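You operate a simulated robot arm through the tools that you are given. There is no shell and no other tool. Be economical: measure what you need, move in short steps, check, and stop when the job is done.

Carry out the task below with a simulated two-armed robot. There is one attempt and no reset: what you move stays moved.

TASK
Open the brown sack and load the sifter to its blue mark.
Fine: pull the blue toggle, sack back; then wipe the smear with the sponge, sponge back. Set down upright: brown sack with a blue toggle. What is to be rubbed or washed off counts as gone when no trace of it is left.

It is judged by the outcome, as a careful person would: the job done as asked, and still so three seconds after it is handed in. It fails if anything else is knocked over, pushed out of place, dropped, spilled or broken.

THE ROBOT
Two 7-joint arms with two-finger parallel grippers on one trunk, on a base that drives. Base frame: it is fixed to the floor where the robot stands at the start and does not move with it; the origin is under the middle of the robot, x ahead of it, y to its left, z up; the surface under the hand at the start is at about z = 820. Units: mm, rad, N and s.
The left shoulder is at the start at [71, 156, 1230], the right one opposite. Places, roughly: flour smear [600, -200, 800]; sifter crank [700, -400, 1100]; steel sifter [800, -400, 1000]; white tub (28x16x9 cm) [900, -100, 900]. Payload 3.91 kg a hand.
Tool frame (each hand has its own): the origin (TCP) lies between the finger pads and is the grasp point; the fingertips stand 30 mm ahead of it; z points along the fingers, y is the line along which they close. The gripper opens to 110 mm. The fingers are 20 mm wide and 10 mm thick; the gripper's body (48 by 112 mm) begins 55 mm behind the TCP.
Orientation is that of the tool frame in the base frame, as a unit quaternion [x, y, z, w]. With the fingers straight down and closing along the base's y, the tool's x points along the base's -x, its y along +y and its z along -z.

THE INTERFACE
- The arms move only by the tool apply_moves. It takes "left_steps", "right_steps" or both (then of equal length, played together; a hand with none holds still); each is a list of rows, each a list of 7 numbers: the shift along the tool's x, y, z in cm, then the turn, a rotation vector about the tool's x, y, z in rad, then the finger opening in cm, from 0 to 11. In form: [[x, y, z, ax, ay, az, grip], ...]. A call has 1 to 10 rows; each row shifts and turns the commanded pose from where the row before left it, along the tool's axes as they then stand. Each row takes 0.2 s and may step no farther than 50 mm and 0.15 rad from the row before; otherwise, or with a gripper value out of range, the whole call is refused. A pose out of reach is approached as far as the arm can. The call stops where the force on the tool passes 40 N (or 10 N more than at its start, if that is more) or the arm is blocked; 0.2 s more then pass. The fingers move at their own pace (about 108 mm/s each) and stop on an object; they squeeze with about 30 N. The grip force told is the motor's: it shows also when the fingers shut on nothing. Time passes only in rows, and 0.2 s behind the last, so rows that do not move let the fingers close. It gives the time, the measured TCP pose, the force on the tool (base axes), the opening and the grip force at its end, in the units of the frame above (readings bear some noise), with the torque about the TCP (base axes, N m) and any sound that the robot's microphone picked up, and new pictures: "pictures" is both (left out), scene, wrist or none (wrist: the cameras of the hands that moved).
- Cameras (640 x 400 px; columns grow to the right, rows downward): "scene" is now at [142.8, -11.3, 1475.6]; the picture's right is [-0.11, -0.99, -0.00], its down [-0.41, 0.05, -0.91] and it looks along [0.91, -0.10, -0.41] (base axes); focal length 214 px, centre (320, 200). "left" rides on the left gripper at [72, -17, -103] in its tool frame; the picture's right is [0.23, 0.97, 0.00], its down [-0.76, 0.18, -0.62] and it looks along [-0.61, 0.14, 0.78] (tool axes); focal length 222 px, centre (320, 200). "right" rides on the right gripper at [72, 17, -103] in its tool frame; the picture's right is [-0.23, 0.97, 0.00], its down [-0.76, -0.18, -0.62] and it looks along [-0.61, -0.14, 0.78] (tool axes); focal length 222 px, centre (320, 200). There is no depth. A picture from a camera that has moved, and an enlarged one, comes with that camera's place and axes in the base frame and with its lens.
- lift_body(by): slides the trunk up (or, below 0, down) by that many mm; the arms and the scene camera ride with it, the base frame stays. It gives what a move gives, with no picture.
- drive_base(legs): drives the robot by 1 to 6 legs, each [ahead, left, turn to the left] in mm, mm and rad, along the robot's own axes; the way and the turn of a leg run together, so that a leg with both is an arc; at most 1500 mm and 3.142 rad a leg. The arms and the cameras ride along, it lands a little off, and it stops where it bumps. It gives what a move gives, and a new picture of the scene camera.
- pan_tilt(pan, tilt): turns the head with the scene camera to pan (to the left, within 1.501 rad either way) and tilt (down, from -0.506 to 1.204), counted from straight ahead of the robot. It gives what a move gives, and a new picture of the scene camera.
- zoom(camera, box): a new picture of the part [left, top, right, bottom] of that camera's present view, enlarged. It takes no simulated time.
- close_job(): hands the job in; it is judged then, once.

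Go step by step. Nothing tells you exact positions but the pictures and the camera data: compare them with the known pose of the tool, close in by small moves and look again before you grip or let go. The budget is 120 turns and 260 pictures, counting those below and the enlarged ones. Unless the task says otherwise, let go and move clear before handing in, and close with one line.

The tools are called after ">>>" as a command line: name --argument value ..., lists and objects as JSON in quotes. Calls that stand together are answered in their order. apply_moves: Moves the arms, as the interface text tells. Its arguments: {"type":"object","properties":{"left_steps":{"type":"array"},"right_steps":{"type":"array"},"pictures":{"type":"string","enum":["both","scene","wrist","none"]}},"required":[]} The other tools are called the same way: lift_body (by) slides the trunk up or down; drive_base (legs) drives the base; pan_tilt (pan, tilt) turns the head that bears the scene camera; zoom (camera, box) takes an enlarged picture of a part of a camera's view; close_job () hands the job in.

At the start:

```text
time_s: 0.0
left_position: [882.5, 132.1, 1481.2]
left_orientation: [-0.001, 1.0, 0.0, -0.001]
left_ft_force: [0.6, 1.3, 0.0]
left_moment: [0.06, 0.01, 0.01]
left_width: 110.1
left_gripper_force: 0.0
right_position: [594.2, -503.1, 1509.8]
right_orientation: [0.0, 1.0, -0.001, 0.0]
right_ft_force: [0.2, 0.7, 0.5]
right_moment: [0.01, 0.01, 0.01]
right_width: 110.0
right_gripper_force: 0.0
trunk travel left (down, up): [-675.0, 265.0]
robot x, y, heading: [-1.3, -1.2, 0.001]
head pan, tilt: [-0.112, 0.422]
```

scene: 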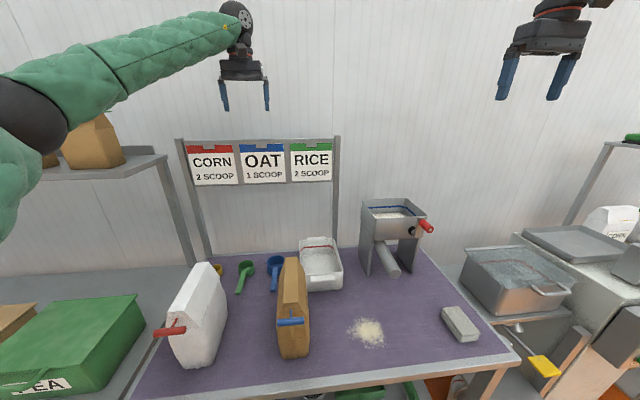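
right: 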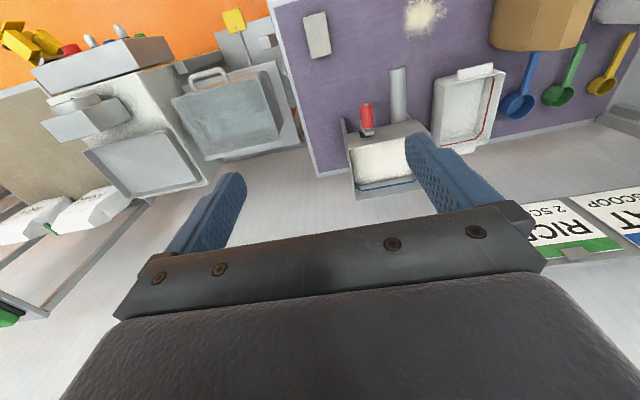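
left: 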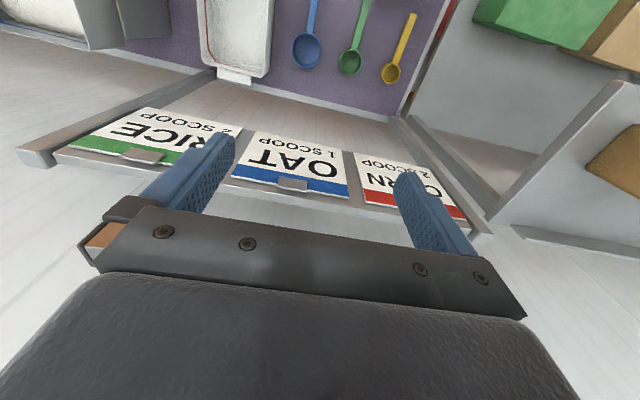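

I see the brown sack with the blue toggle in the middle of the table, the sifter at the back right, and the smear and sponge (grey) at the right front. I'll enlarge the key parts first.

>>> zoom --camera "scene" --box '[220, 230, 380, 370]'

>>> zoom --camera "scene" --box '[330, 180, 490, 290]'

>>> zoom --camera "right" --box '[290, 0, 530, 210]'

```text
2.86 times, centred on (300, 300) of scene
camera zoom: at [142.8, -11.3, 1475.6], right [-0.11, -0.99, 0.0], down [-0.41, 0.05, -0.91], along [0.91, -0.1, -0.41], focal length 613 px, centre (377, -86)
```

zoom: 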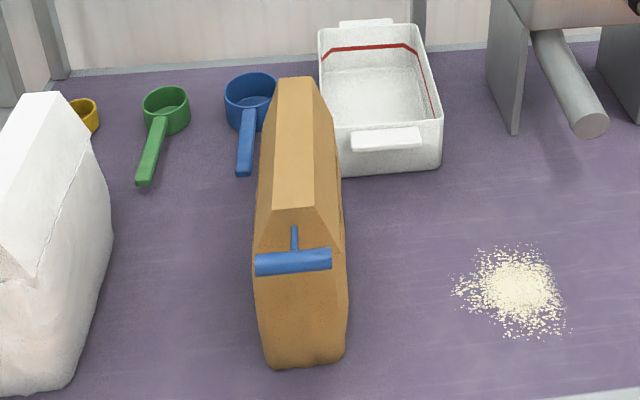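

```text
3.64 times, centred on (410, 235) of scene
camera zoom: at [142.8, -11.3, 1475.6], right [-0.11, -0.99, 0.0], down [-0.41, 0.05, -0.91], along [0.91, -0.1, -0.41], focal length 780 px, centre (-7, 73)
```

zoom: 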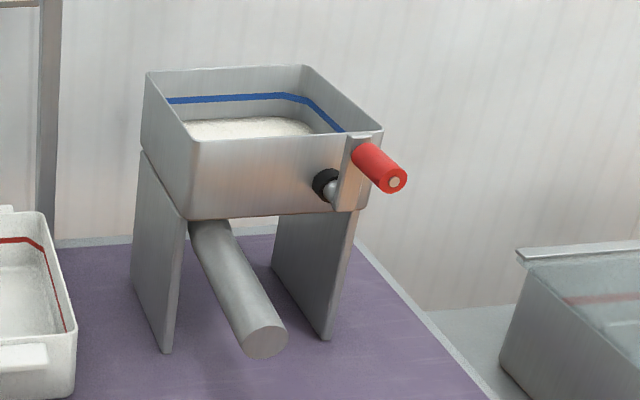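

```text
1.90 times, centred on (410, 105) of right
camera zoom: at [522.2, -485.0, 1612.1], right [0.23, 0.97, 0.0], down [0.76, -0.18, 0.62], along [0.61, -0.14, -0.78], focal length 423 px, centre (149, 381)
```

zoom: 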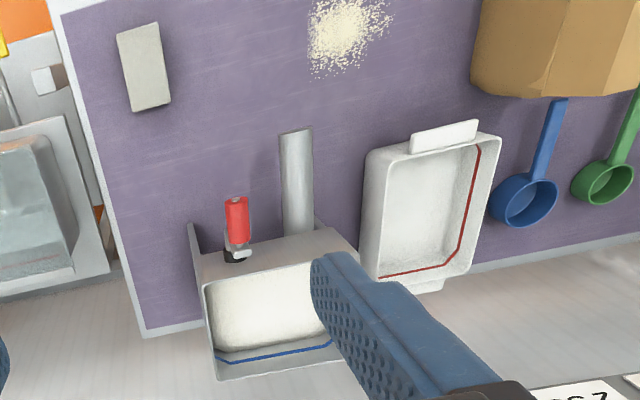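

>>> zoom --camera "scene" --box '[265, 245, 325, 365]'

>>> apply_moves --left_steps '[[5, 0, 0, 0, 0, 0, 11], [5, 0, 0, 0, 0, 0, 11], [5, 0, 0, 0, 0, 0, 11], [5, 0, 0, 0, 0, 0, 11], [5, 0, 2, 0, 0, 0, 11], [5, 0, 3, 0, 0, 0, 11], [5, 0, 3, 0, 0, 0, 11], [3, 0, 3, 0, 0, 0, 11]]' --right_steps '[[0, 2, 5, 0, 0, 0, 11], [0, 2, 5, 0, 0, 0, 11], [0, 2, 5, 0, 0, 0, 11], [0, 0, 0, 0, 0, 0, 11], [0, 0, 0, 0, 0, 0, 11], [0, 0, 0, 0, 0, 0, 11], [0, 0, 0, 0, 0, 0, 11], [0, 0, 0, 0, 0, 0, 11]]'

```text
3.33 times, centred on (295, 305) of scene
camera zoom: at [142.8, -11.3, 1475.6], right [-0.11, -0.99, 0.0], down [-0.41, 0.05, -0.91], along [0.91, -0.1, -0.41], focal length 715 px, centre (403, -150)
```

zoom: 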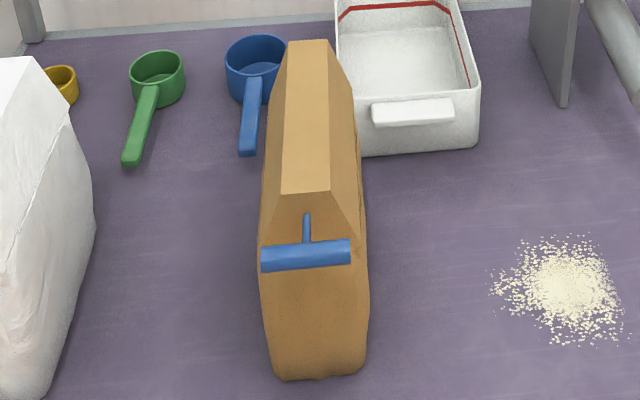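

```text
refused: row 1 steps farther than a row can; nothing moved
```

The sack has a gable top running along x, with the toggle on the end nearest the robot. I'll bring both hands nearer for a closer look.

>>> apply_moves --left_steps '[[4.9, 0, 0, 0, 0, 0, 11], [4.9, 0, 0, 0, 0, 0, 11], [4.9, 0, 0, 0, 0, 0, 11], [4.9, 0, 0, 0, 0, 0, 11], [4.5, 0, 2, 0, 0, 0, 11], [4, 0, 3, 0, 0, 0, 11], [4, 0, 3, 0, 0, 0, 11], [3, 0, 3, 0, 0, 0, 11]]' --right_steps '[[0, 2, 4.5, 0, 0, 0, 11], [0, 2, 4.5, 0, 0, 0, 11], [0, 2, 4.5, 0, 0, 0, 11], [0, 2, 0, 0, 0, 0, 11], [0, 2, 0, 0, 0, 0, 11], [0, 0, 0, 0, 0, 0, 11], [0, 0, 0, 0, 0, 0, 11], [0, 0, 0, 0, 0, 0, 11]]'

```text
time_s: 1.8
left_position: [528.1, 131.1, 1371.7]
left_orientation: [-0.001, 1.0, 0.0, 0.0]
left_ft_force: [-1.0, -0.8, -0.1]
left_moment: [-0.01, -0.05, 0.0]
left_width: 110.1
left_gripper_force: 0.1
right_position: [597.3, -401.0, 1374.8]
right_orientation: [0.0, 1.0, 0.0, 0.001]
right_ft_force: [-0.3, 0.1, 0.1]
right_moment: [-0.02, 0.0, -0.01]
right_width: 109.9
right_gripper_force: 0.0
trunk travel left (down, up): [-675.0, 265.0]
robot x, y, heading: [-2.5, -0.3, -0.001]
head pan, tilt: [-0.112, 0.422]
camera scene: at [143.4, -10.5, 1475.7], right [-0.11, -0.99, 0.0], down [-0.41, 0.04, -0.91], along [0.91, -0.1, -0.41], focal length 214 px, centre (320, 200)
camera right: at [523.3, -383.2, 1477.6], right [0.23, 0.97, 0.0], down [0.76, -0.18, 0.62], along [0.61, -0.14, -0.78], focal length 222 px, centre (320, 200)
camera left: at [454.9, 115.5, 1475.3], right [-0.23, 0.97, 0.0], down [0.76, 0.18, 0.62], along [0.61, 0.14, -0.78], focal length 222 px, centre (320, 200)
```

scene: 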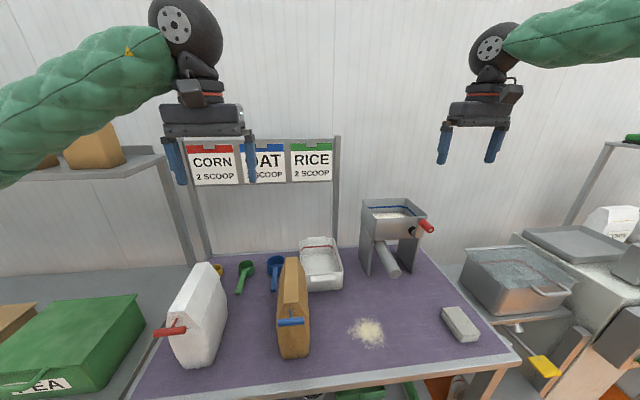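
right: 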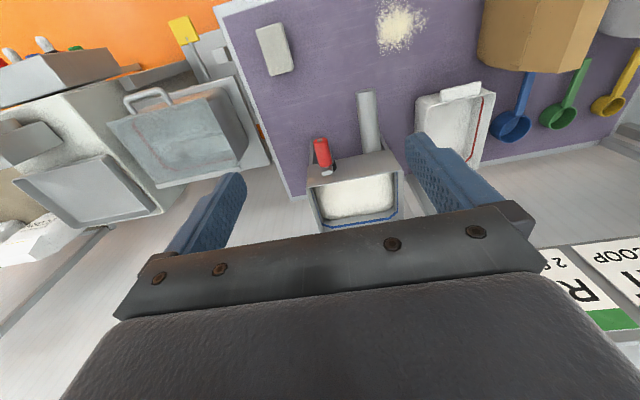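
left: 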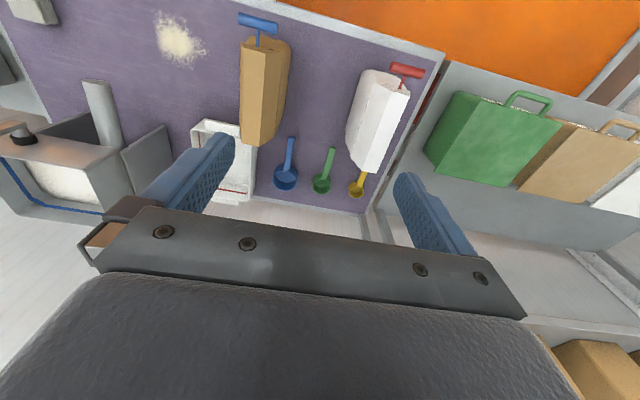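

>>> zoom --camera "left" --box '[200, 0, 320, 160]'

>>> zoom --camera "right" --box '[290, 80, 410, 240]'

```text
2.50 times, centred on (260, 80) of left
camera zoom: at [454.9, 115.5, 1475.3], right [-0.23, 0.97, 0.0], down [0.76, 0.18, 0.62], along [0.61, 0.14, -0.78], focal length 555 px, centre (470, 500)
```

zoom: 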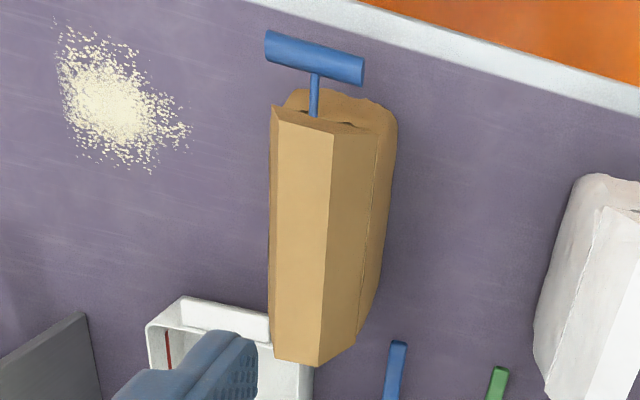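

```text
2.50 times, centred on (350, 160) of right
camera zoom: at [523.3, -383.2, 1477.6], right [0.23, 0.97, 0.0], down [0.76, -0.18, 0.62], along [0.61, -0.14, -0.78], focal length 555 px, centre (245, 300)
```

zoom: 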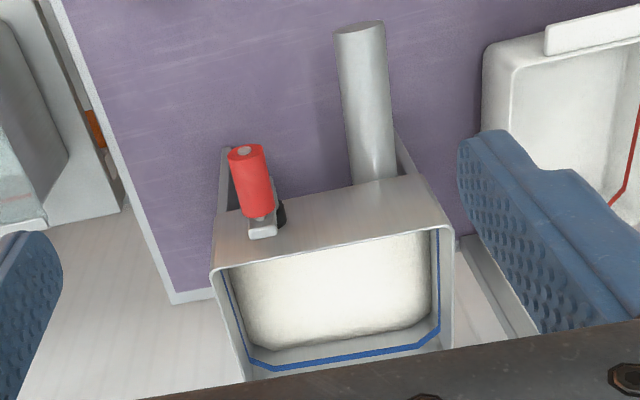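

Triangulated: toggle bar about (480, 19, 1022), along y; the sack's flat ridge is at x 516–684, y 0–36, z 1043. I'll hold the sack from above with the right hand and pull the toggle with the left hand tilted 45°.

>>> apply_moves --left_steps '[[4.5, 0, 0, 0, 0, 0, 11], [4.5, 0, 0, 0, 0, 0, 11], [1.8, 0, 4, 0, 0, 0, 11], [0, 0, 4.5, 0, 0, 0, 11], [0, 0, 0, 0, -0.131, 0, 11], [0, 0, 0, 0, -0.131, 0, 11], [0, 0, 0, 0, -0.131, 0, 11], [0, 0, 0, 0, -0.131, 0, 11], [0, 0, 0, 0, -0.131, 0, 11], [0, 0, 0, 0, -0.13, 0, 11]]' --right_steps '[[0, 4.5, 0, 0, 0, 0, 11], [0, 4.5, 0, 0, 0, 0, 11], [0, 4.5, 0, 0, 0, 0, 11], [0, 4.5, 0, 0, 0, 0, 11], [0, 4.5, 0, 0, 0, 0, 11], [0, 4.5, 0, 0, 0, 0, 11], [0, 4.5, 0, 0, 0, 0, 11], [-1.8, 4, 0, 0, 0, 0, 11], [0, 4, 0, 0, 0, 0, 11], [0, 2.4, 4, 0, 0, 0, 11]]'

```text
time_s: 4.0
left_position: [488.8, 103.6, 1336.6]
left_orientation: [0.001, 0.925, 0.001, 0.379]
left_ft_force: [0.6, -0.5, -0.3]
left_moment: [0.03, 0.06, 0.02]
left_width: 110.2
left_gripper_force: 0.0
left hand out of reach, approached as far as the arm can: row 7, 8, 9, 10
right_position: [608.5, -28.5, 1329.5]
right_orientation: [0.001, 1.0, 0.001, -0.002]
right_ft_force: [0.9, 0.1, -0.6]
right_moment: [0.02, 0.03, -0.01]
right_width: 110.3
right_gripper_force: 0.1
right hand out of reach, approached as far as the arm can: row 9, 10
trunk travel left (down, up): [-675.0, 265.0]
robot x, y, heading: [-0.4, -2.0, -0.002]
head pan, tilt: [-0.112, 0.422]
camera scene: at [148.5, -12.3, 1475.0], right [-0.11, -0.99, 0.0], down [-0.41, 0.05, -0.91], along [0.9, -0.1, -0.41], focal length 214 px, centre (320, 200)
camera right: at [536.1, -10.8, 1432.3], right [0.23, 0.97, 0.0], down [0.76, -0.18, 0.62], along [0.6, -0.14, -0.78], focal length 222 px, centre (320, 200)
camera left: at [364.2, 87.4, 1360.4], right [-0.16, 0.97, -0.16], down [0.1, 0.18, 0.98], along [0.98, 0.14, -0.13], focal length 222 px, centre (320, 200)
```

scene: 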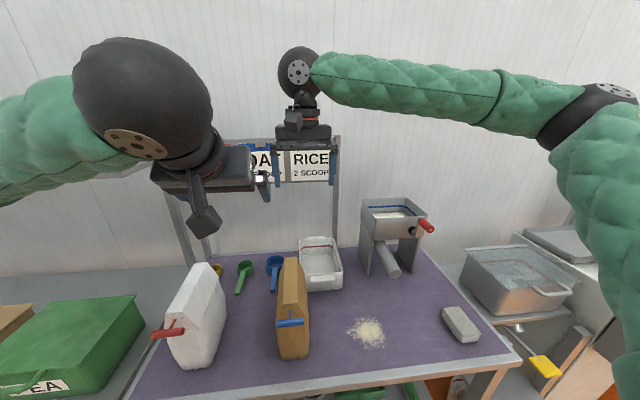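
right: 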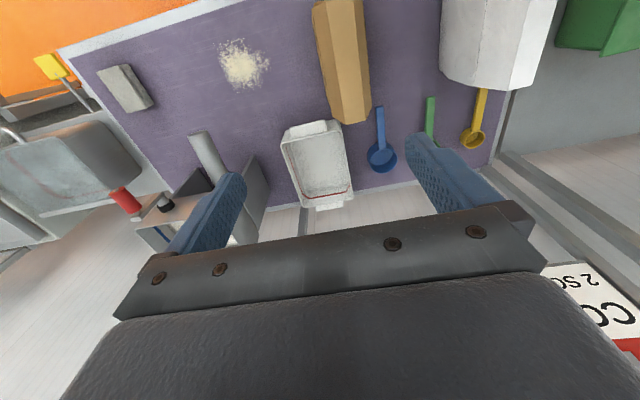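
left: 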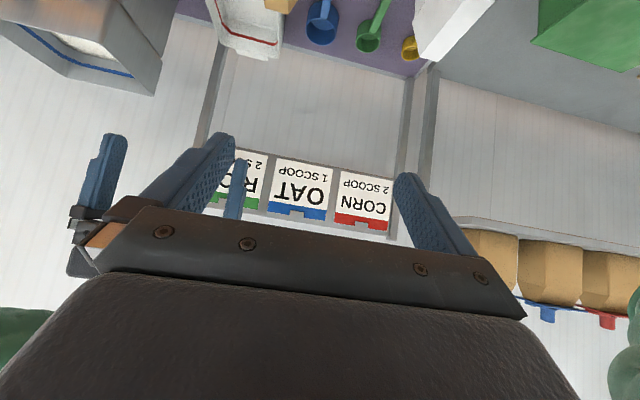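

Both poses are too close to the body, so I'll back the base off by 220 mm to give the arms room.

>>> drive_base --legs '[[-220, 0, 0]]'

```text
time_s: 5.7
left_position: [268.3, 105.3, 1338.0]
left_orientation: [-0.001, 0.924, 0.001, 0.382]
left_ft_force: [0.2, -1.0, 0.1]
left_moment: [0.01, -0.01, 0.01]
left_width: 109.9
left_gripper_force: 0.0
right_position: [387.3, -27.4, 1332.8]
right_orientation: [0.001, 1.0, 0.0, 0.0]
right_ft_force: [0.1, 0.1, 0.0]
right_moment: [0.0, -0.04, -0.03]
right_width: 110.2
right_gripper_force: 0.1
trunk travel left (down, up): [-675.0, 265.0]
robot x, y, heading: [-215.9, 1.0, -0.001]
head pan, tilt: [-0.112, 0.422]
camera scene: at [-72.5, -11.1, 1475.7], right [-0.11, -0.99, 0.0], down [-0.41, 0.05, -0.91], along [0.91, -0.1, -0.41], focal length 214 px, centre (320, 200)
```

scene: 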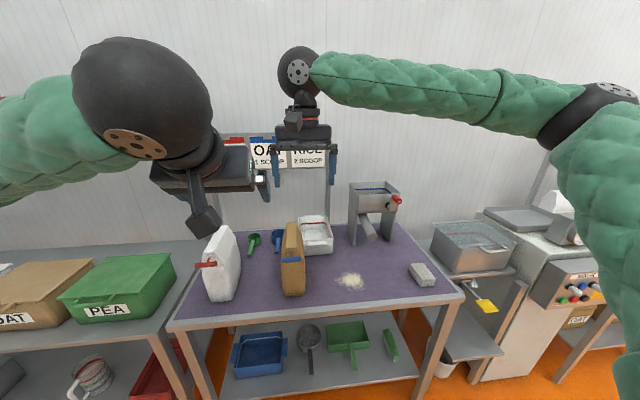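

>>> apply_moves --right_steps '[[-4.9, 0, 0, 0, 0, 0, 11], [-4.9, 0, 0, 0, 0, 0, 11], [-4.9, 0, 0, 0, 0, 0, 11], [-4.5, 1, 0, 0, 0, 0, 11], [-4, 1.5, 2, 0, 0, 0, 11], [0, 1, 4.5, 0, 0, 0, 11], [0, 1, 4.5, 0, 0, 0, 11], [0, 0, 4.5, 0, 0, 0, 11], [0, 0, 4.5, 0, 0, 0, 11]]'

```text
time_s: 7.7
left_position: [270.0, 104.7, 1338.6]
left_orientation: [0.0, 0.925, 0.0, 0.381]
left_ft_force: [-0.1, 0.7, 0.2]
left_moment: [0.0, 0.0, 0.01]
left_width: 109.9
left_gripper_force: 0.1
right_position: [536.1, -76.6, 1159.9]
right_orientation: [0.001, 1.0, 0.001, 0.0]
right_ft_force: [-0.5, -0.7, 0.2]
right_moment: [-0.03, 0.05, -0.03]
right_width: 110.3
right_gripper_force: 0.0
right hand out of reach, approached as far as the arm can: row 1, 2, 3, 4, 5
trunk travel left (down, up): [-675.0, 265.0]
robot x, y, heading: [-211.5, -2.3, -0.003]
head pan, tilt: [-0.112, 0.422]
camera scene: at [-70.5, -10.9, 1475.6], right [-0.11, -0.99, 0.0], down [-0.41, 0.05, -0.91], along [0.91, -0.1, -0.41], focal length 214 px, centre (320, 200)
camera right: at [464.0, -58.6, 1262.0], right [0.23, 0.97, 0.0], down [0.76, -0.18, 0.62], along [0.61, -0.14, -0.78], focal length 222 px, centre (320, 200)
```

scene: 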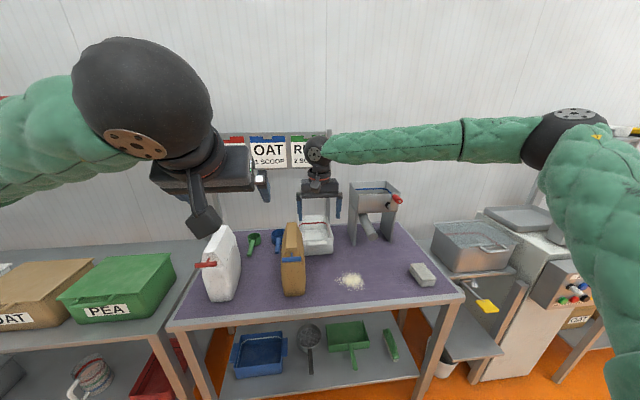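
right: 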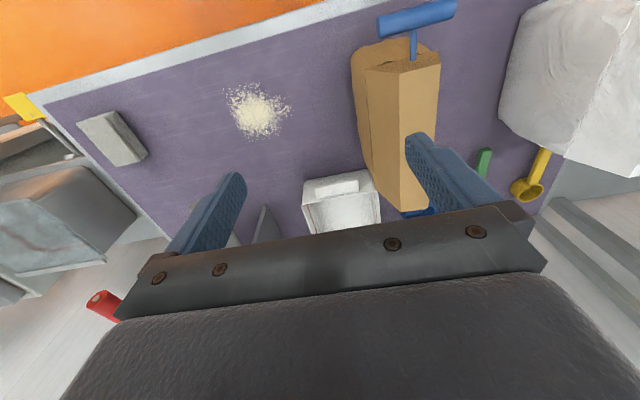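

>>> apply_moves --right_steps '[[-3, 3.5, 0, 0, 0, 0, 11], [-3, 3.5, 0, 0, 0, 0, 11], [-1.9, 2.5, 0, 0, 0, 0, 11], [0, 0, 3, 0, 0, 0, 11]]'

```text
time_s: 8.7
left_position: [270.0, 104.0, 1339.0]
left_orientation: [-0.001, 0.925, 0.0, 0.381]
left_ft_force: [-0.3, -1.1, -0.2]
left_moment: [0.0, 0.01, 0.0]
left_width: 110.0
left_gripper_force: 0.0
right_position: [548.1, -85.6, 1143.5]
right_orientation: [0.001, 1.0, 0.001, 0.0]
right_ft_force: [1.1, -0.5, -0.1]
right_moment: [0.0, 0.01, 0.0]
right_width: 110.1
right_gripper_force: 0.0
right hand out of reach, approached as far as the arm can: row 1, 2, 3
trunk travel left (down, up): [-675.0, 265.0]
robot x, y, heading: [-216.9, -0.5, -0.005]
head pan, tilt: [-0.112, 0.422]
camera scene: at [-70.8, -11.3, 1475.6], right [-0.11, -0.99, 0.0], down [-0.41, 0.05, -0.91], along [0.91, -0.1, -0.41], focal length 214 px, centre (320, 200)
camera right: at [475.2, -68.3, 1245.7], right [0.23, 0.97, 0.0], down [0.76, -0.18, 0.62], along [0.61, -0.14, -0.78], focal length 222 px, centre (320, 200)
```

scene: 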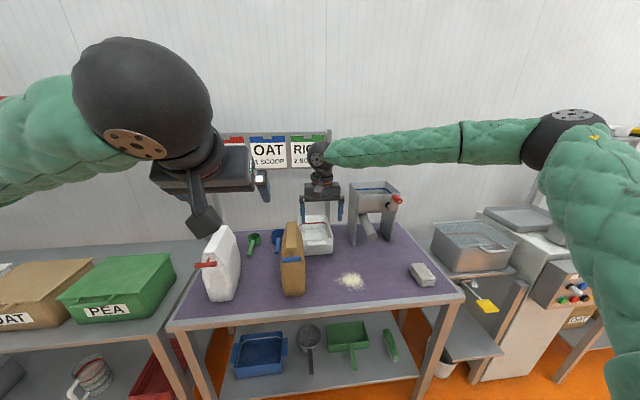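
right: 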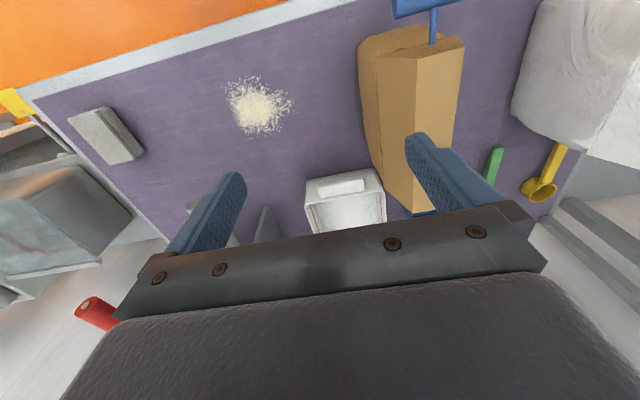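

The right arm seems stuck in an awkward elbow pose. I'll bring it out to its own side and come back in.

>>> apply_moves --right_steps '[[0, -4.9, 0, 0, 0, 0, 11], [0, -4.9, 0, 0, 0, 0, 11], [0, -4.9, 0, 0, 0, 0, 11], [0, -4.9, 0, 0, 0, 0, 11], [-4.5, 0, 0, 0, 0, 0, 11], [-4.5, 0, 0, 0, 0, 0, 11], [0, 0, 0, 0, 0, 0, 11]]'

```text
time_s: 10.3
left_position: [268.7, 103.8, 1339.9]
left_orientation: [0.001, 0.924, 0.0, 0.382]
left_ft_force: [-0.7, -0.9, 0.1]
left_moment: [-0.01, -0.03, 0.01]
left_width: 110.0
left_gripper_force: 0.1
right_position: [639.3, -284.8, 1141.7]
right_orientation: [0.001, 1.0, 0.0, 0.001]
right_ft_force: [0.6, -0.4, 0.0]
right_moment: [-0.01, -0.02, -0.02]
right_width: 109.9
right_gripper_force: 0.2
trunk travel left (down, up): [-675.0, 265.0]
robot x, y, heading: [-215.9, -3.4, 0.001]
head pan, tilt: [-0.112, 0.422]
camera scene: at [-73.4, -12.0, 1475.9], right [-0.11, -0.99, 0.0], down [-0.41, 0.05, -0.91], along [0.91, -0.1, -0.41], focal length 214 px, centre (320, 200)
camera right: at [565.5, -267.1, 1244.3], right [0.23, 0.97, 0.0], down [0.76, -0.18, 0.62], along [0.61, -0.14, -0.78], focal length 222 px, centre (320, 200)
```

scene: 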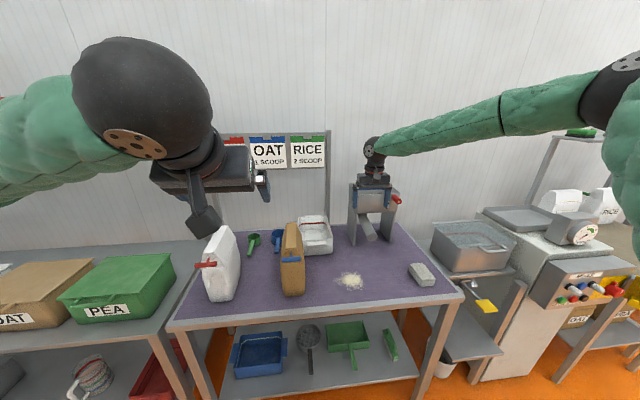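
right: 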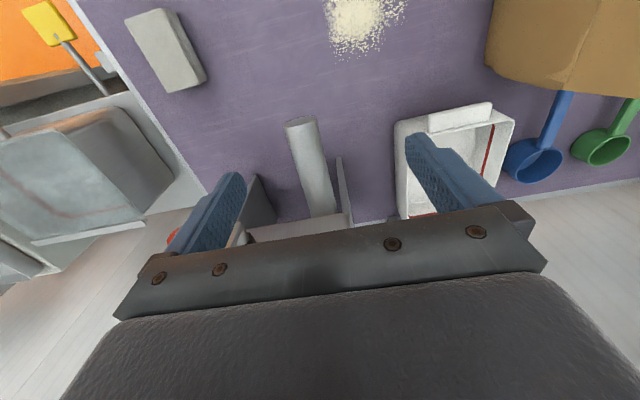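

>>> apply_moves --right_steps '[[0.5, 4.9, 0, 0, 0, 0, 11], [0.5, 4.9, 0, 0, 0, 0, 11], [0.5, 4.9, 0, 0, 0, 0, 11], [0.5, 4.9, 0, 0, 0, 0, 11], [0.5, 4.9, 0, 0, 0, 0, 11], [0, 4.5, 0, 0, 0, 0, 11]]' --pictures "scene"

```text
time_s: 11.7
left_position: [269.0, 105.5, 1339.7]
left_orientation: [0.0, 0.924, 0.0, 0.382]
left_ft_force: [-0.2, 0.1, 0.2]
left_moment: [-0.01, 0.0, 0.01]
left_width: 109.9
left_gripper_force: 0.1
right_position: [549.0, -84.6, 1159.8]
right_orientation: [0.001, 1.0, 0.001, 0.001]
right_ft_force: [-0.4, 0.1, 0.5]
right_moment: [-0.02, 0.07, 0.01]
right_width: 110.0
right_gripper_force: 0.0
right hand out of reach, approached as far as the arm can: row 3, 4, 5, 6
trunk travel left (down, up): [-675.0, 265.0]
robot x, y, heading: [-215.5, 0.6, -0.004]
head pan, tilt: [-0.112, 0.422]
camera scene: at [-72.2, -10.8, 1475.7], right [-0.11, -0.99, 0.0], down [-0.41, 0.05, -0.91], along [0.91, -0.1, -0.41], focal length 214 px, centre (320, 200)
```

scene: 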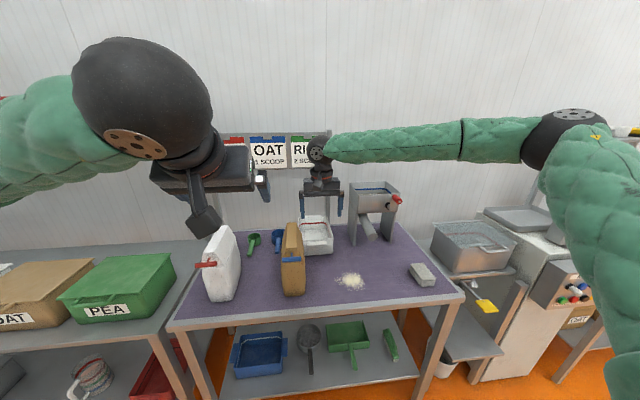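

>>> apply_moves --right_steps '[[0, 0, 0, 0, 0, -0.14, 11], [0, 0, 0, 0, 0, -0.14, 11], [0, 0, 0, 0, 0, -0.14, 11], [0, 0, 0, 0, 0, -0.14, 11], [0, 0, 0, 0, 0, -0.14, 11], [2.5, 4, 0, 0, 0, 0, 11], [2.5, 4, 0, 0, 0, 0, 11], [0, 0, 0, 0, 0, 0, 11]]' --left_steps '[[0, 0, 0, 0, 0, 0, 11], [0, 0, 0, 0, 0, 0, 11], [0, 0, 0, 0, 0, 0, 11], [0, 0, 0, 0, 0, 0, 11], [0, 0, 4, 0, 0, 0, 11], [0, 0, 4, 0, 0, 0, 11], [0, 0, 4, 0, 0, 0, 11], [0, 0, 4, 0, 0, 0, 11]]' --pictures "none"

```text
time_s: 13.5
left_position: [385.1, 106.2, 1223.7]
left_orientation: [0.001, 0.925, -0.001, 0.38]
left_ft_force: [1.0, -0.7, 0.8]
left_moment: [-0.01, -0.02, 0.01]
left_width: 109.8
left_gripper_force: 0.0
right_position: [461.2, -54.6, 1150.5]
right_orientation: [-0.342, 0.94, 0.002, -0.001]
right_ft_force: [0.6, 0.4, 0.0]
right_moment: [0.0, 0.01, 0.01]
right_width: 110.0
right_gripper_force: 0.1
trunk travel left (down, up): [-675.0, 265.0]
robot x, y, heading: [-212.9, 1.5, -0.001]
head pan, tilt: [-0.112, 0.422]
```

>>> apply_moves --right_steps '[[-2.6, 1, 0, 0, 0, 0, 11], [-2.6, 1, 0, 0, 0, 0, 11], [-2.6, 1, 0, 0, 0, 0, 11], [-3, -2.5, 0, 0, 0, 0, 11], [-3, -2.5, 0, 0, 0, 0, 11], [-3, -2.5, 0, 0, 0, 0, 11]]' --pictures "scene"

```text
time_s: 14.9
left_position: [383.2, 105.2, 1223.0]
left_orientation: [0.0, 0.924, 0.0, 0.381]
left_ft_force: [-0.4, -0.3, -0.1]
left_moment: [0.02, 0.02, -0.01]
left_width: 109.9
left_gripper_force: 0.1
right_position: [568.0, -95.2, 1171.0]
right_orientation: [-0.342, 0.94, 0.001, 0.0]
right_ft_force: [0.5, 0.3, -0.4]
right_moment: [0.01, 0.02, -0.01]
right_width: 110.2
right_gripper_force: 0.0
right hand out of reach, approached as far as the arm can: row 1, 2, 3, 4, 5, 6
trunk travel left (down, up): [-675.0, 265.0]
robot x, y, heading: [-212.1, 0.8, -0.005]
head pan, tilt: [-0.112, 0.422]
camera scene: at [-70.8, -11.4, 1475.5], right [-0.11, -0.99, 0.0], down [-0.41, 0.05, -0.91], along [0.91, -0.1, -0.41], focal length 214 px, centre (320, 200)
```

scene: 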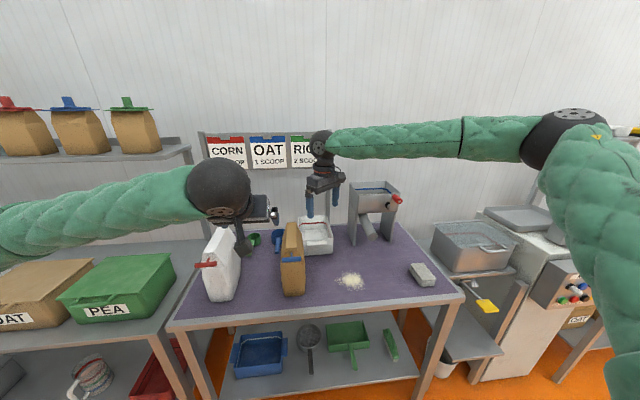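

The right hand can't cross the robot's midline. I'll reposition the robot diagonally (heading 45°, standing near (11, -438)) so the toggle comes to the left hand and the sack to the right hand.

>>> apply_moves --right_steps '[[0, 0, -4.5, 0, 0, 0.148, 11], [0, 0, -4.5, 0, 0, 0.148, 11], [0, 0, -4.5, 0, 0, 0.148, 11], [0, 0, 0, 0, 0, 0.148, 11], [0, 0, 0, 0, 0, 0.148, 11], [0, 0, 0, 0, 0, 0.148, 11], [0, 0, 0, 0, 0, 0.148, 11], [0, 0, 0, 0, 0, 0.148, 11], [0, 0, 0, 0, 0, 0.148, 11], [0, 0, 0, 0, 0, 0.148, 11]]' --pictures "none"

>>> drive_base --legs '[[0, -440, 0], [0, 0, 0.785], [158, -158, 0]]'

```text
time_s: 17.1
left_position: [382.4, 104.6, 1223.8]
left_orientation: [0.0, 0.924, 0.0, 0.382]
left_ft_force: [0.3, 0.0, 0.2]
left_moment: [0.02, 0.01, -0.02]
left_width: 110.2
left_gripper_force: 0.1
right_position: [565.8, -94.1, 1281.3]
right_orientation: [0.347, 0.938, 0.001, 0.0]
right_ft_force: [0.3, -0.2, 0.4]
right_moment: [-0.03, -0.02, 0.02]
right_width: 110.1
right_gripper_force: 0.0
right hand out of reach, approached as far as the arm can: row 3
trunk travel left (down, up): [-675.0, 265.0]
robot x, y, heading: [-212.7, -0.0, -0.001]
head pan, tilt: [-0.112, 0.422]
```

```text
time_s: 23.0
left_position: [374.7, 44.0, 1223.6]
left_orientation: [-0.337, 0.861, 0.14, 0.355]
left_ft_force: [-0.3, 1.1, -0.7]
left_moment: [-0.02, 0.05, 0.03]
left_width: 110.0
left_gripper_force: 0.0
right_position: [644.7, 21.4, 1280.5]
right_orientation: [-0.019, 1.0, 0.001, 0.0]
right_ft_force: [0.5, -0.2, -0.3]
right_moment: [-0.01, 0.01, -0.01]
right_width: 110.2
right_gripper_force: 0.1
trunk travel left (down, up): [-675.0, 265.0]
robot x, y, heading: [4.2, -435.4, 0.743]
head pan, tilt: [-0.112, 0.422]
camera scene: at [120.4, -350.6, 1475.6], right [0.59, -0.81, 0.0], down [-0.33, -0.24, -0.91], along [0.73, 0.54, -0.41], focal length 214 px, centre (320, 200)
```

scene: 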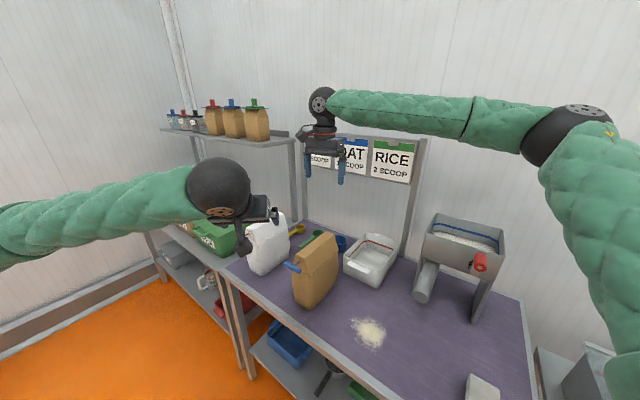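

The right hand is nearly above the sack and aligned with it. I'll check alignment with the wrist camera.

>>> apply_moves --right_steps '[[0, 0, 4, 0, 0, 0, 11], [1.5, 0, 3, 0, 0, 0, 11], [1.5, 0, 3, 0, 0, 0, 11]]' --pictures "wrist"

>>> zoom --camera "scene" --box '[270, 210, 370, 330]'

```text
time_s: 23.8
left_position: [374.9, 43.2, 1224.9]
left_orientation: [-0.337, 0.861, 0.139, 0.355]
left_ft_force: [0.0, 0.4, 0.5]
left_moment: [0.03, 0.02, -0.02]
left_width: 110.0
left_gripper_force: 0.1
right_position: [614.8, 16.7, 1182.1]
right_orientation: [-0.019, 1.0, 0.001, 0.0]
right_ft_force: [0.0, -0.2, 0.4]
right_moment: [-0.03, 0.0, -0.03]
right_width: 110.2
right_gripper_force: 0.0
trunk travel left (down, up): [-675.0, 265.0]
robot x, y, heading: [7.6, -439.8, 0.741]
head pan, tilt: [-0.112, 0.422]
camera right: at [541.1, 32.2, 1284.1], right [0.19, 0.98, 0.0], down [0.77, -0.15, 0.62], along [0.61, -0.12, -0.78], focal length 222 px, centre (320, 200)
```

right: 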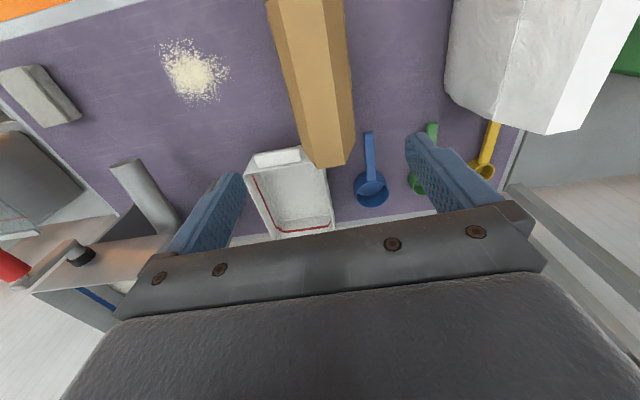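

```text
3.33 times, centred on (320, 270) of scene
camera zoom: at [119.2, -350.8, 1475.8], right [0.59, -0.81, 0.0], down [-0.33, -0.24, -0.91], along [0.73, 0.54, -0.41], focal length 715 px, centre (320, -33)
```

zoom: 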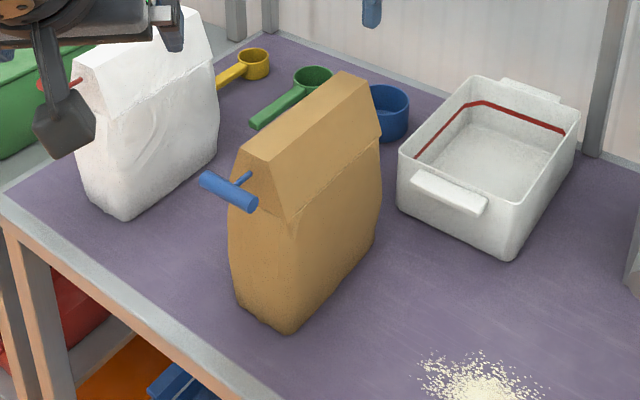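

>>> apply_moves --right_steps '[[0, 0.2, 4, 0, 0, 0.03, 11], [0, 0, 4, 0, 0, 0, 11], [0, 0, 4, 0, 0, 0, 11]]' --pictures "both"

>>> zoom --camera "scene" --box '[270, 180, 370, 310]'

```text
time_s: 24.6
left_position: [373.7, 43.0, 1224.4]
left_orientation: [-0.337, 0.861, 0.14, 0.354]
left_ft_force: [-0.7, -0.5, -0.1]
left_moment: [0.0, 0.03, 0.0]
left_width: 110.3
left_gripper_force: 0.1
right_position: [617.1, -4.1, 1069.0]
right_orientation: [-0.005, 1.0, 0.001, -0.001]
right_ft_force: [-1.4, -0.2, 5.9]
right_moment: [0.33, 0.07, 0.13]
right_width: 109.5
right_gripper_force: 0.1
right hand out of reach, approached as far as the arm can: row 1, 2, 3
trunk travel left (down, up): [-675.0, 265.0]
robot x, y, heading: [8.6, -438.6, 0.743]
head pan, tilt: [-0.112, 0.422]
camera scene: at [119.6, -351.0, 1475.9], right [0.59, -0.81, 0.0], down [-0.33, -0.24, -0.91], along [0.73, 0.54, -0.41], focal length 214 px, centre (320, 200)
camera right: at [544.2, 13.7, 1172.2], right [0.22, 0.98, 0.0], down [0.76, -0.17, 0.62], along [0.61, -0.13, -0.78], focal length 222 px, centre (320, 200)
```

scene: 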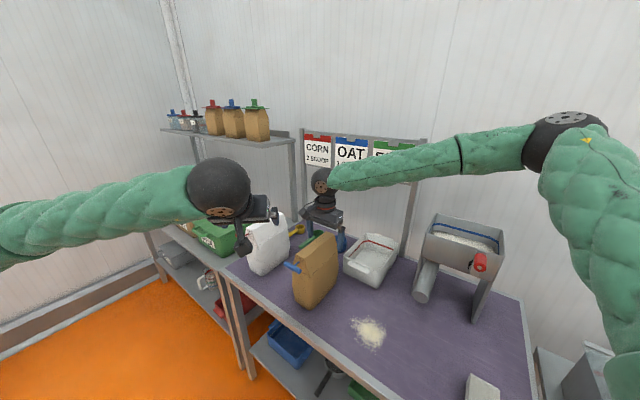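
right: 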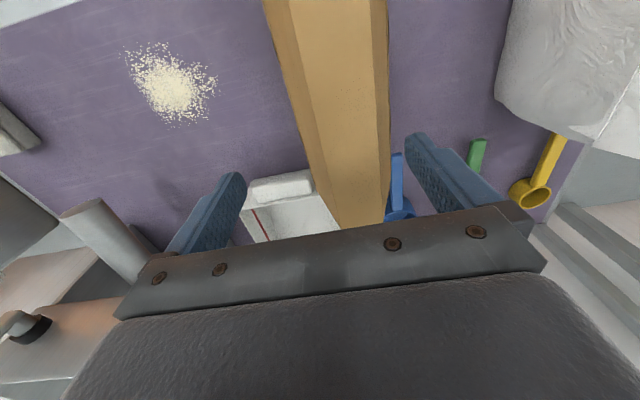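

```text
3.08 times, centred on (320, 245) of scene
camera zoom: at [119.6, -351.0, 1475.9], right [0.59, -0.81, 0.0], down [-0.33, -0.24, -0.91], along [0.73, 0.54, -0.41], focal length 660 px, centre (320, 62)
```

zoom: 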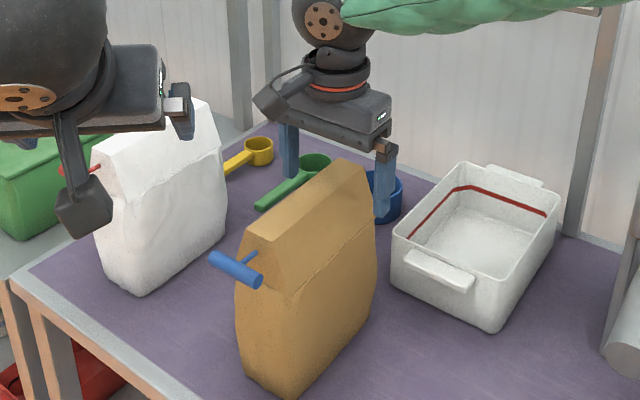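

The right hand is at its inner limit, so I'll raise it and shift the base left by 100 mm.

>>> apply_moves --right_steps '[[0, 0, -4.5, 0, 0, 0, 11], [0, 0, -4.5, 0, 0, 0, 11]]' --pictures "none"

>>> drive_base --legs '[[0, 100, 0]]'

```text
time_s: 25.2
left_position: [373.5, 44.4, 1223.6]
left_orientation: [-0.338, 0.861, 0.139, 0.355]
left_ft_force: [0.0, 0.9, 0.1]
left_moment: [-0.02, -0.03, 0.03]
left_width: 110.2
left_gripper_force: 0.1
right_position: [618.9, 0.2, 1156.7]
right_orientation: [-0.004, 1.0, 0.0, 0.0]
right_ft_force: [-0.1, -0.4, -0.7]
right_moment: [0.04, -0.01, 0.0]
right_width: 110.1
right_gripper_force: 0.1
trunk travel left (down, up): [-675.0, 265.0]
robot x, y, heading: [3.8, -440.7, 0.744]
head pan, tilt: [-0.112, 0.422]
```

```text
time_s: 26.4
left_position: [305.5, 119.1, 1224.8]
left_orientation: [-0.336, 0.861, 0.139, 0.355]
left_ft_force: [-0.6, -0.2, -0.1]
left_moment: [-0.02, 0.02, 0.0]
left_width: 110.3
left_gripper_force: 0.1
right_position: [550.9, 72.7, 1156.3]
right_orientation: [-0.003, 1.0, -0.001, 0.0]
right_ft_force: [0.0, 0.3, 0.6]
right_moment: [-0.03, -0.04, -0.01]
right_width: 109.9
right_gripper_force: 0.1
trunk travel left (down, up): [-675.0, 265.0]
robot x, y, heading: [-61.1, -368.5, 0.748]
head pan, tilt: [-0.112, 0.422]
camera scene: at [50.9, -275.5, 1475.6], right [0.59, -0.81, 0.0], down [-0.33, -0.24, -0.91], along [0.74, 0.54, -0.41], focal length 214 px, centre (320, 200)
```

scene: 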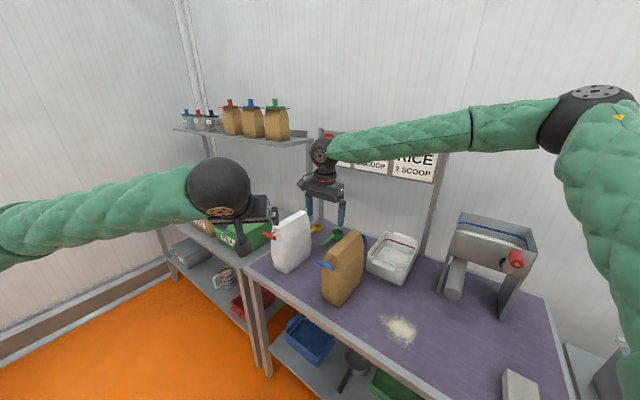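

>>> apply_moves --right_steps '[[-3, -2.7, 0, 0, 0, 0, 11], [-3, -2.7, 0, 0, 0, 0, 11], [0, 0, 3, 0, 0, 0, 11], [0, 0, 2.6, 0, 0, 0, 11]]' --pictures "both"

>>> zoom --camera "scene" --box '[290, 180, 390, 310]'

```text
time_s: 27.4
left_position: [308.0, 117.0, 1224.7]
left_orientation: [-0.336, 0.861, 0.139, 0.355]
left_ft_force: [0.2, 0.0, 0.0]
left_moment: [0.0, 0.01, 0.0]
left_width: 110.0
left_gripper_force: 0.1
right_position: [613.1, 18.6, 1103.0]
right_orientation: [-0.004, 1.0, 0.0, 0.0]
right_ft_force: [-0.7, -0.3, 0.3]
right_moment: [0.04, 0.0, 0.03]
right_width: 110.1
right_gripper_force: 0.1
trunk travel left (down, up): [-675.0, 265.0]
robot x, y, heading: [-58.3, -364.5, 0.746]
head pan, tilt: [-0.112, 0.422]
camera scene: at [52.8, -277.8, 1475.7], right [0.59, -0.81, 0.0], down [-0.33, -0.24, -0.91], along [0.74, 0.54, -0.41], focal length 214 px, centre (320, 200)
camera right: at [540.7, 35.4, 1205.4], right [0.22, 0.98, 0.0], down [0.76, -0.17, 0.62], along [0.61, -0.14, -0.78], focal length 222 px, centre (320, 200)
```

scene: 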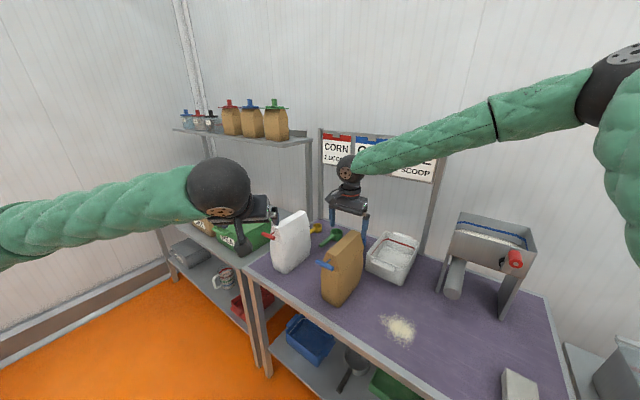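
right: 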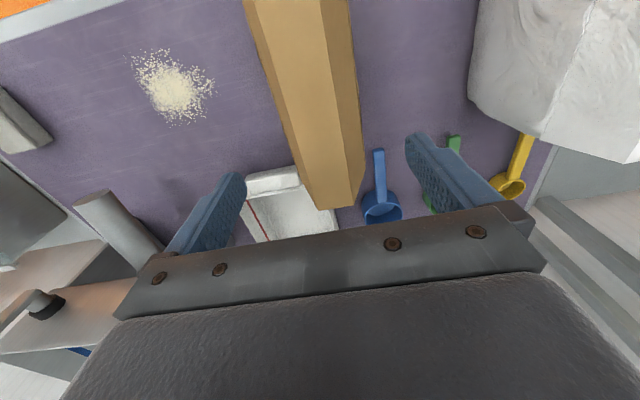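

```text
3.08 times, centred on (340, 245) of scene
camera zoom: at [52.8, -277.8, 1475.7], right [0.59, -0.81, 0.0], down [-0.33, -0.24, -0.91], along [0.74, 0.54, -0.41], focal length 660 px, centre (258, 62)
```

zoom: 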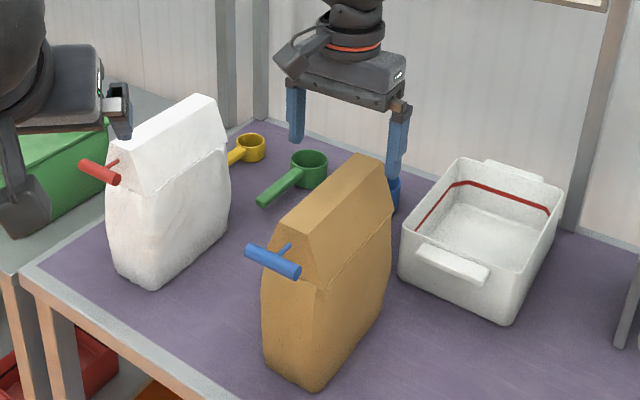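

>>> apply_moves --right_steps '[[0, 0.1, 3, 0, 0, 0, 11], [0, 0, 3, 0, 0, 0, 11], [0, 0, 2.5, 0, 0, 0, 11], [0, 0, 2, 0, 0, 0, 11], [0, 0, 0, 0, 0, 0, 11]]' --pictures "both"

>>> zoom --camera "scene" --box '[290, 180, 390, 310]'

```text
time_s: 28.6
left_position: [305.7, 116.7, 1224.7]
left_orientation: [-0.337, 0.861, 0.139, 0.355]
left_ft_force: [0.0, -0.3, 0.5]
left_moment: [0.0, 0.0, -0.03]
left_width: 110.0
left_gripper_force: 0.1
right_position: [611.9, 20.4, 995.5]
right_orientation: [-0.004, 1.0, 0.0, 0.0]
right_ft_force: [0.5, -0.1, 0.2]
right_moment: [0.03, -0.01, 0.01]
right_width: 110.0
right_gripper_force: 0.0
trunk travel left (down, up): [-675.0, 265.0]
robot x, y, heading: [-59.2, -365.7, 0.743]
head pan, tilt: [-0.112, 0.422]
camera scene: at [50.9, -277.1, 1475.8], right [0.59, -0.81, 0.0], down [-0.33, -0.24, -0.91], along [0.74, 0.54, -0.41], focal length 214 px, centre (320, 200)
camera right: at [539.2, 36.6, 1098.0], right [0.22, 0.98, 0.0], down [0.76, -0.17, 0.62], along [0.61, -0.14, -0.78], focal length 222 px, centre (320, 200)
```

scene: 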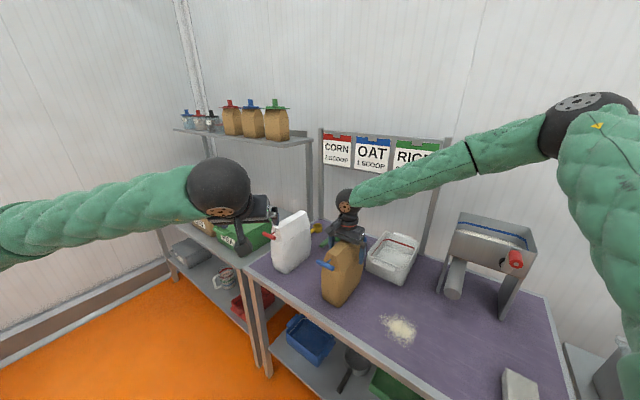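
right: 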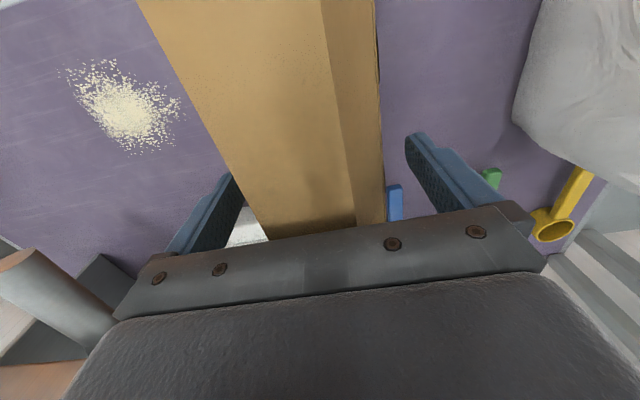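

```text
3.08 times, centred on (340, 245) of scene
camera zoom: at [50.9, -277.1, 1475.8], right [0.59, -0.81, 0.0], down [-0.33, -0.24, -0.91], along [0.74, 0.54, -0.41], focal length 660 px, centre (258, 62)
```

zoom: 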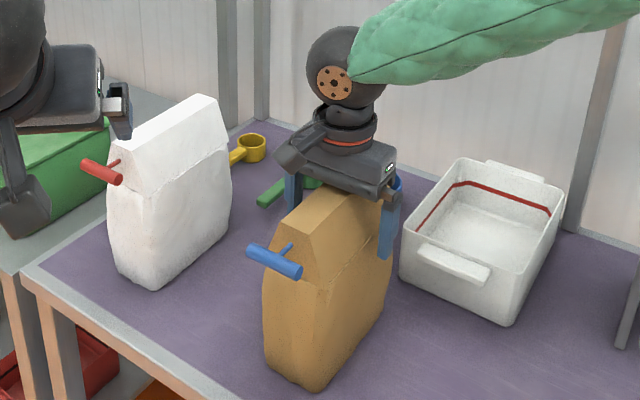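

Fingers straddle the sack nicely. Closing on it now.

>>> apply_moves --right_steps '[[0, 0, 0, 0, 0, 0, 9.5], [0, 0, 0, 0, 0, 0, 8], [0, 0, 0, 0, 0, 0, 5], [0, 0, 0, 0, 0, 0, 5]]' --pictures "wrist"

```text
time_s: 29.6
left_position: [306.5, 117.0, 1224.7]
left_orientation: [-0.336, 0.861, 0.14, 0.355]
left_ft_force: [-0.3, -0.2, -0.5]
left_moment: [-0.01, 0.02, -0.01]
left_width: 110.1
left_gripper_force: 0.0
right_position: [613.6, 19.8, 995.3]
right_orientation: [-0.004, 1.0, 0.001, 0.0]
right_ft_force: [-0.3, -3.6, -0.2]
right_moment: [-0.31, -0.24, -0.05]
right_width: 79.8
right_gripper_force: 29.9
trunk travel left (down, up): [-675.0, 265.0]
robot x, y, heading: [-62.0, -364.4, 0.746]
head pan, tilt: [-0.112, 0.422]
camera right: at [539.9, 36.4, 1097.6], right [0.22, 0.98, 0.0], down [0.76, -0.17, 0.62], along [0.61, -0.14, -0.78], focal length 222 px, centre (320, 200)
```

right: 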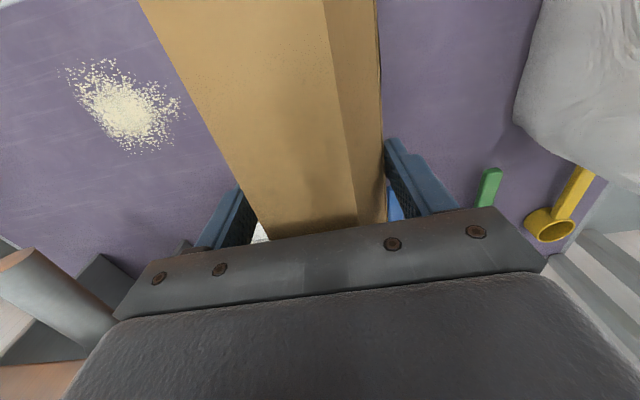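

The sack is held (80 mm wide at the pads). Next I turn the left hand to point horizontally toward the toggle.

>>> apply_moves --left_steps '[[0, 0, 0, 0, -0.131, 0, 6], [0, 0, 0, 0, -0.131, 0, 6], [0, 0, 0, 0, -0.131, 0, 6], [0, 0, 0, 0, -0.131, 0, 6], [0, 0, 0, 0, -0.131, 0, 6], [0, 0, 0, 0, -0.13, 0, 6], [1, 0, 0, 0.148, 0, 0, 6], [1, 0, 0, 0.148, 0, 0, 6], [1, 0, 0, 0.148, 0, 0, 6], [1, 0, 0, 0.148, 0, 0, 6]]' --pictures "scene"

```text
time_s: 31.8
left_position: [378.7, 32.6, 1235.9]
left_orientation: [-0.178, 0.708, 0.156, 0.665]
left_ft_force: [-0.2, -0.4, 0.2]
left_moment: [-0.01, 0.02, 0.0]
left_width: 60.0
left_gripper_force: 0.1
left hand out of reach, approached as far as the arm can: row 3, 4, 5, 6, 7, 8, 9, 10
right_position: [608.9, 17.2, 996.2]
right_orientation: [-0.004, 1.0, 0.001, 0.001]
right_ft_force: [-0.7, -0.3, 0.3]
right_moment: [0.01, -0.14, 0.01]
right_width: 80.1
right_gripper_force: 30.6
trunk travel left (down, up): [-675.0, 265.0]
robot x, y, heading: [-65.1, -363.5, 0.742]
head pan, tilt: [-0.112, 0.422]
camera scene: at [48.4, -279.0, 1475.8], right [0.59, -0.81, 0.0], down [-0.33, -0.24, -0.91], along [0.74, 0.54, -0.41], focal length 214 px, centre (320, 200)
```

scene: 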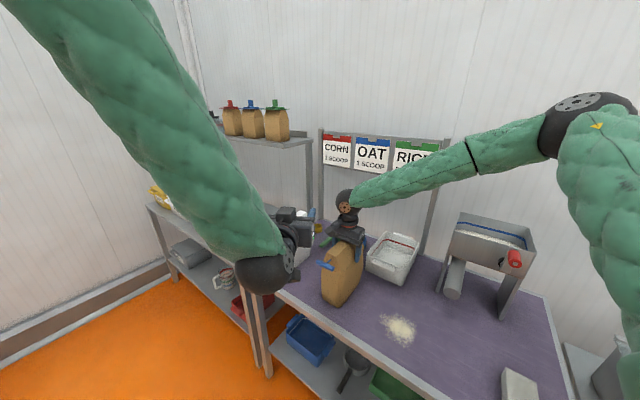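

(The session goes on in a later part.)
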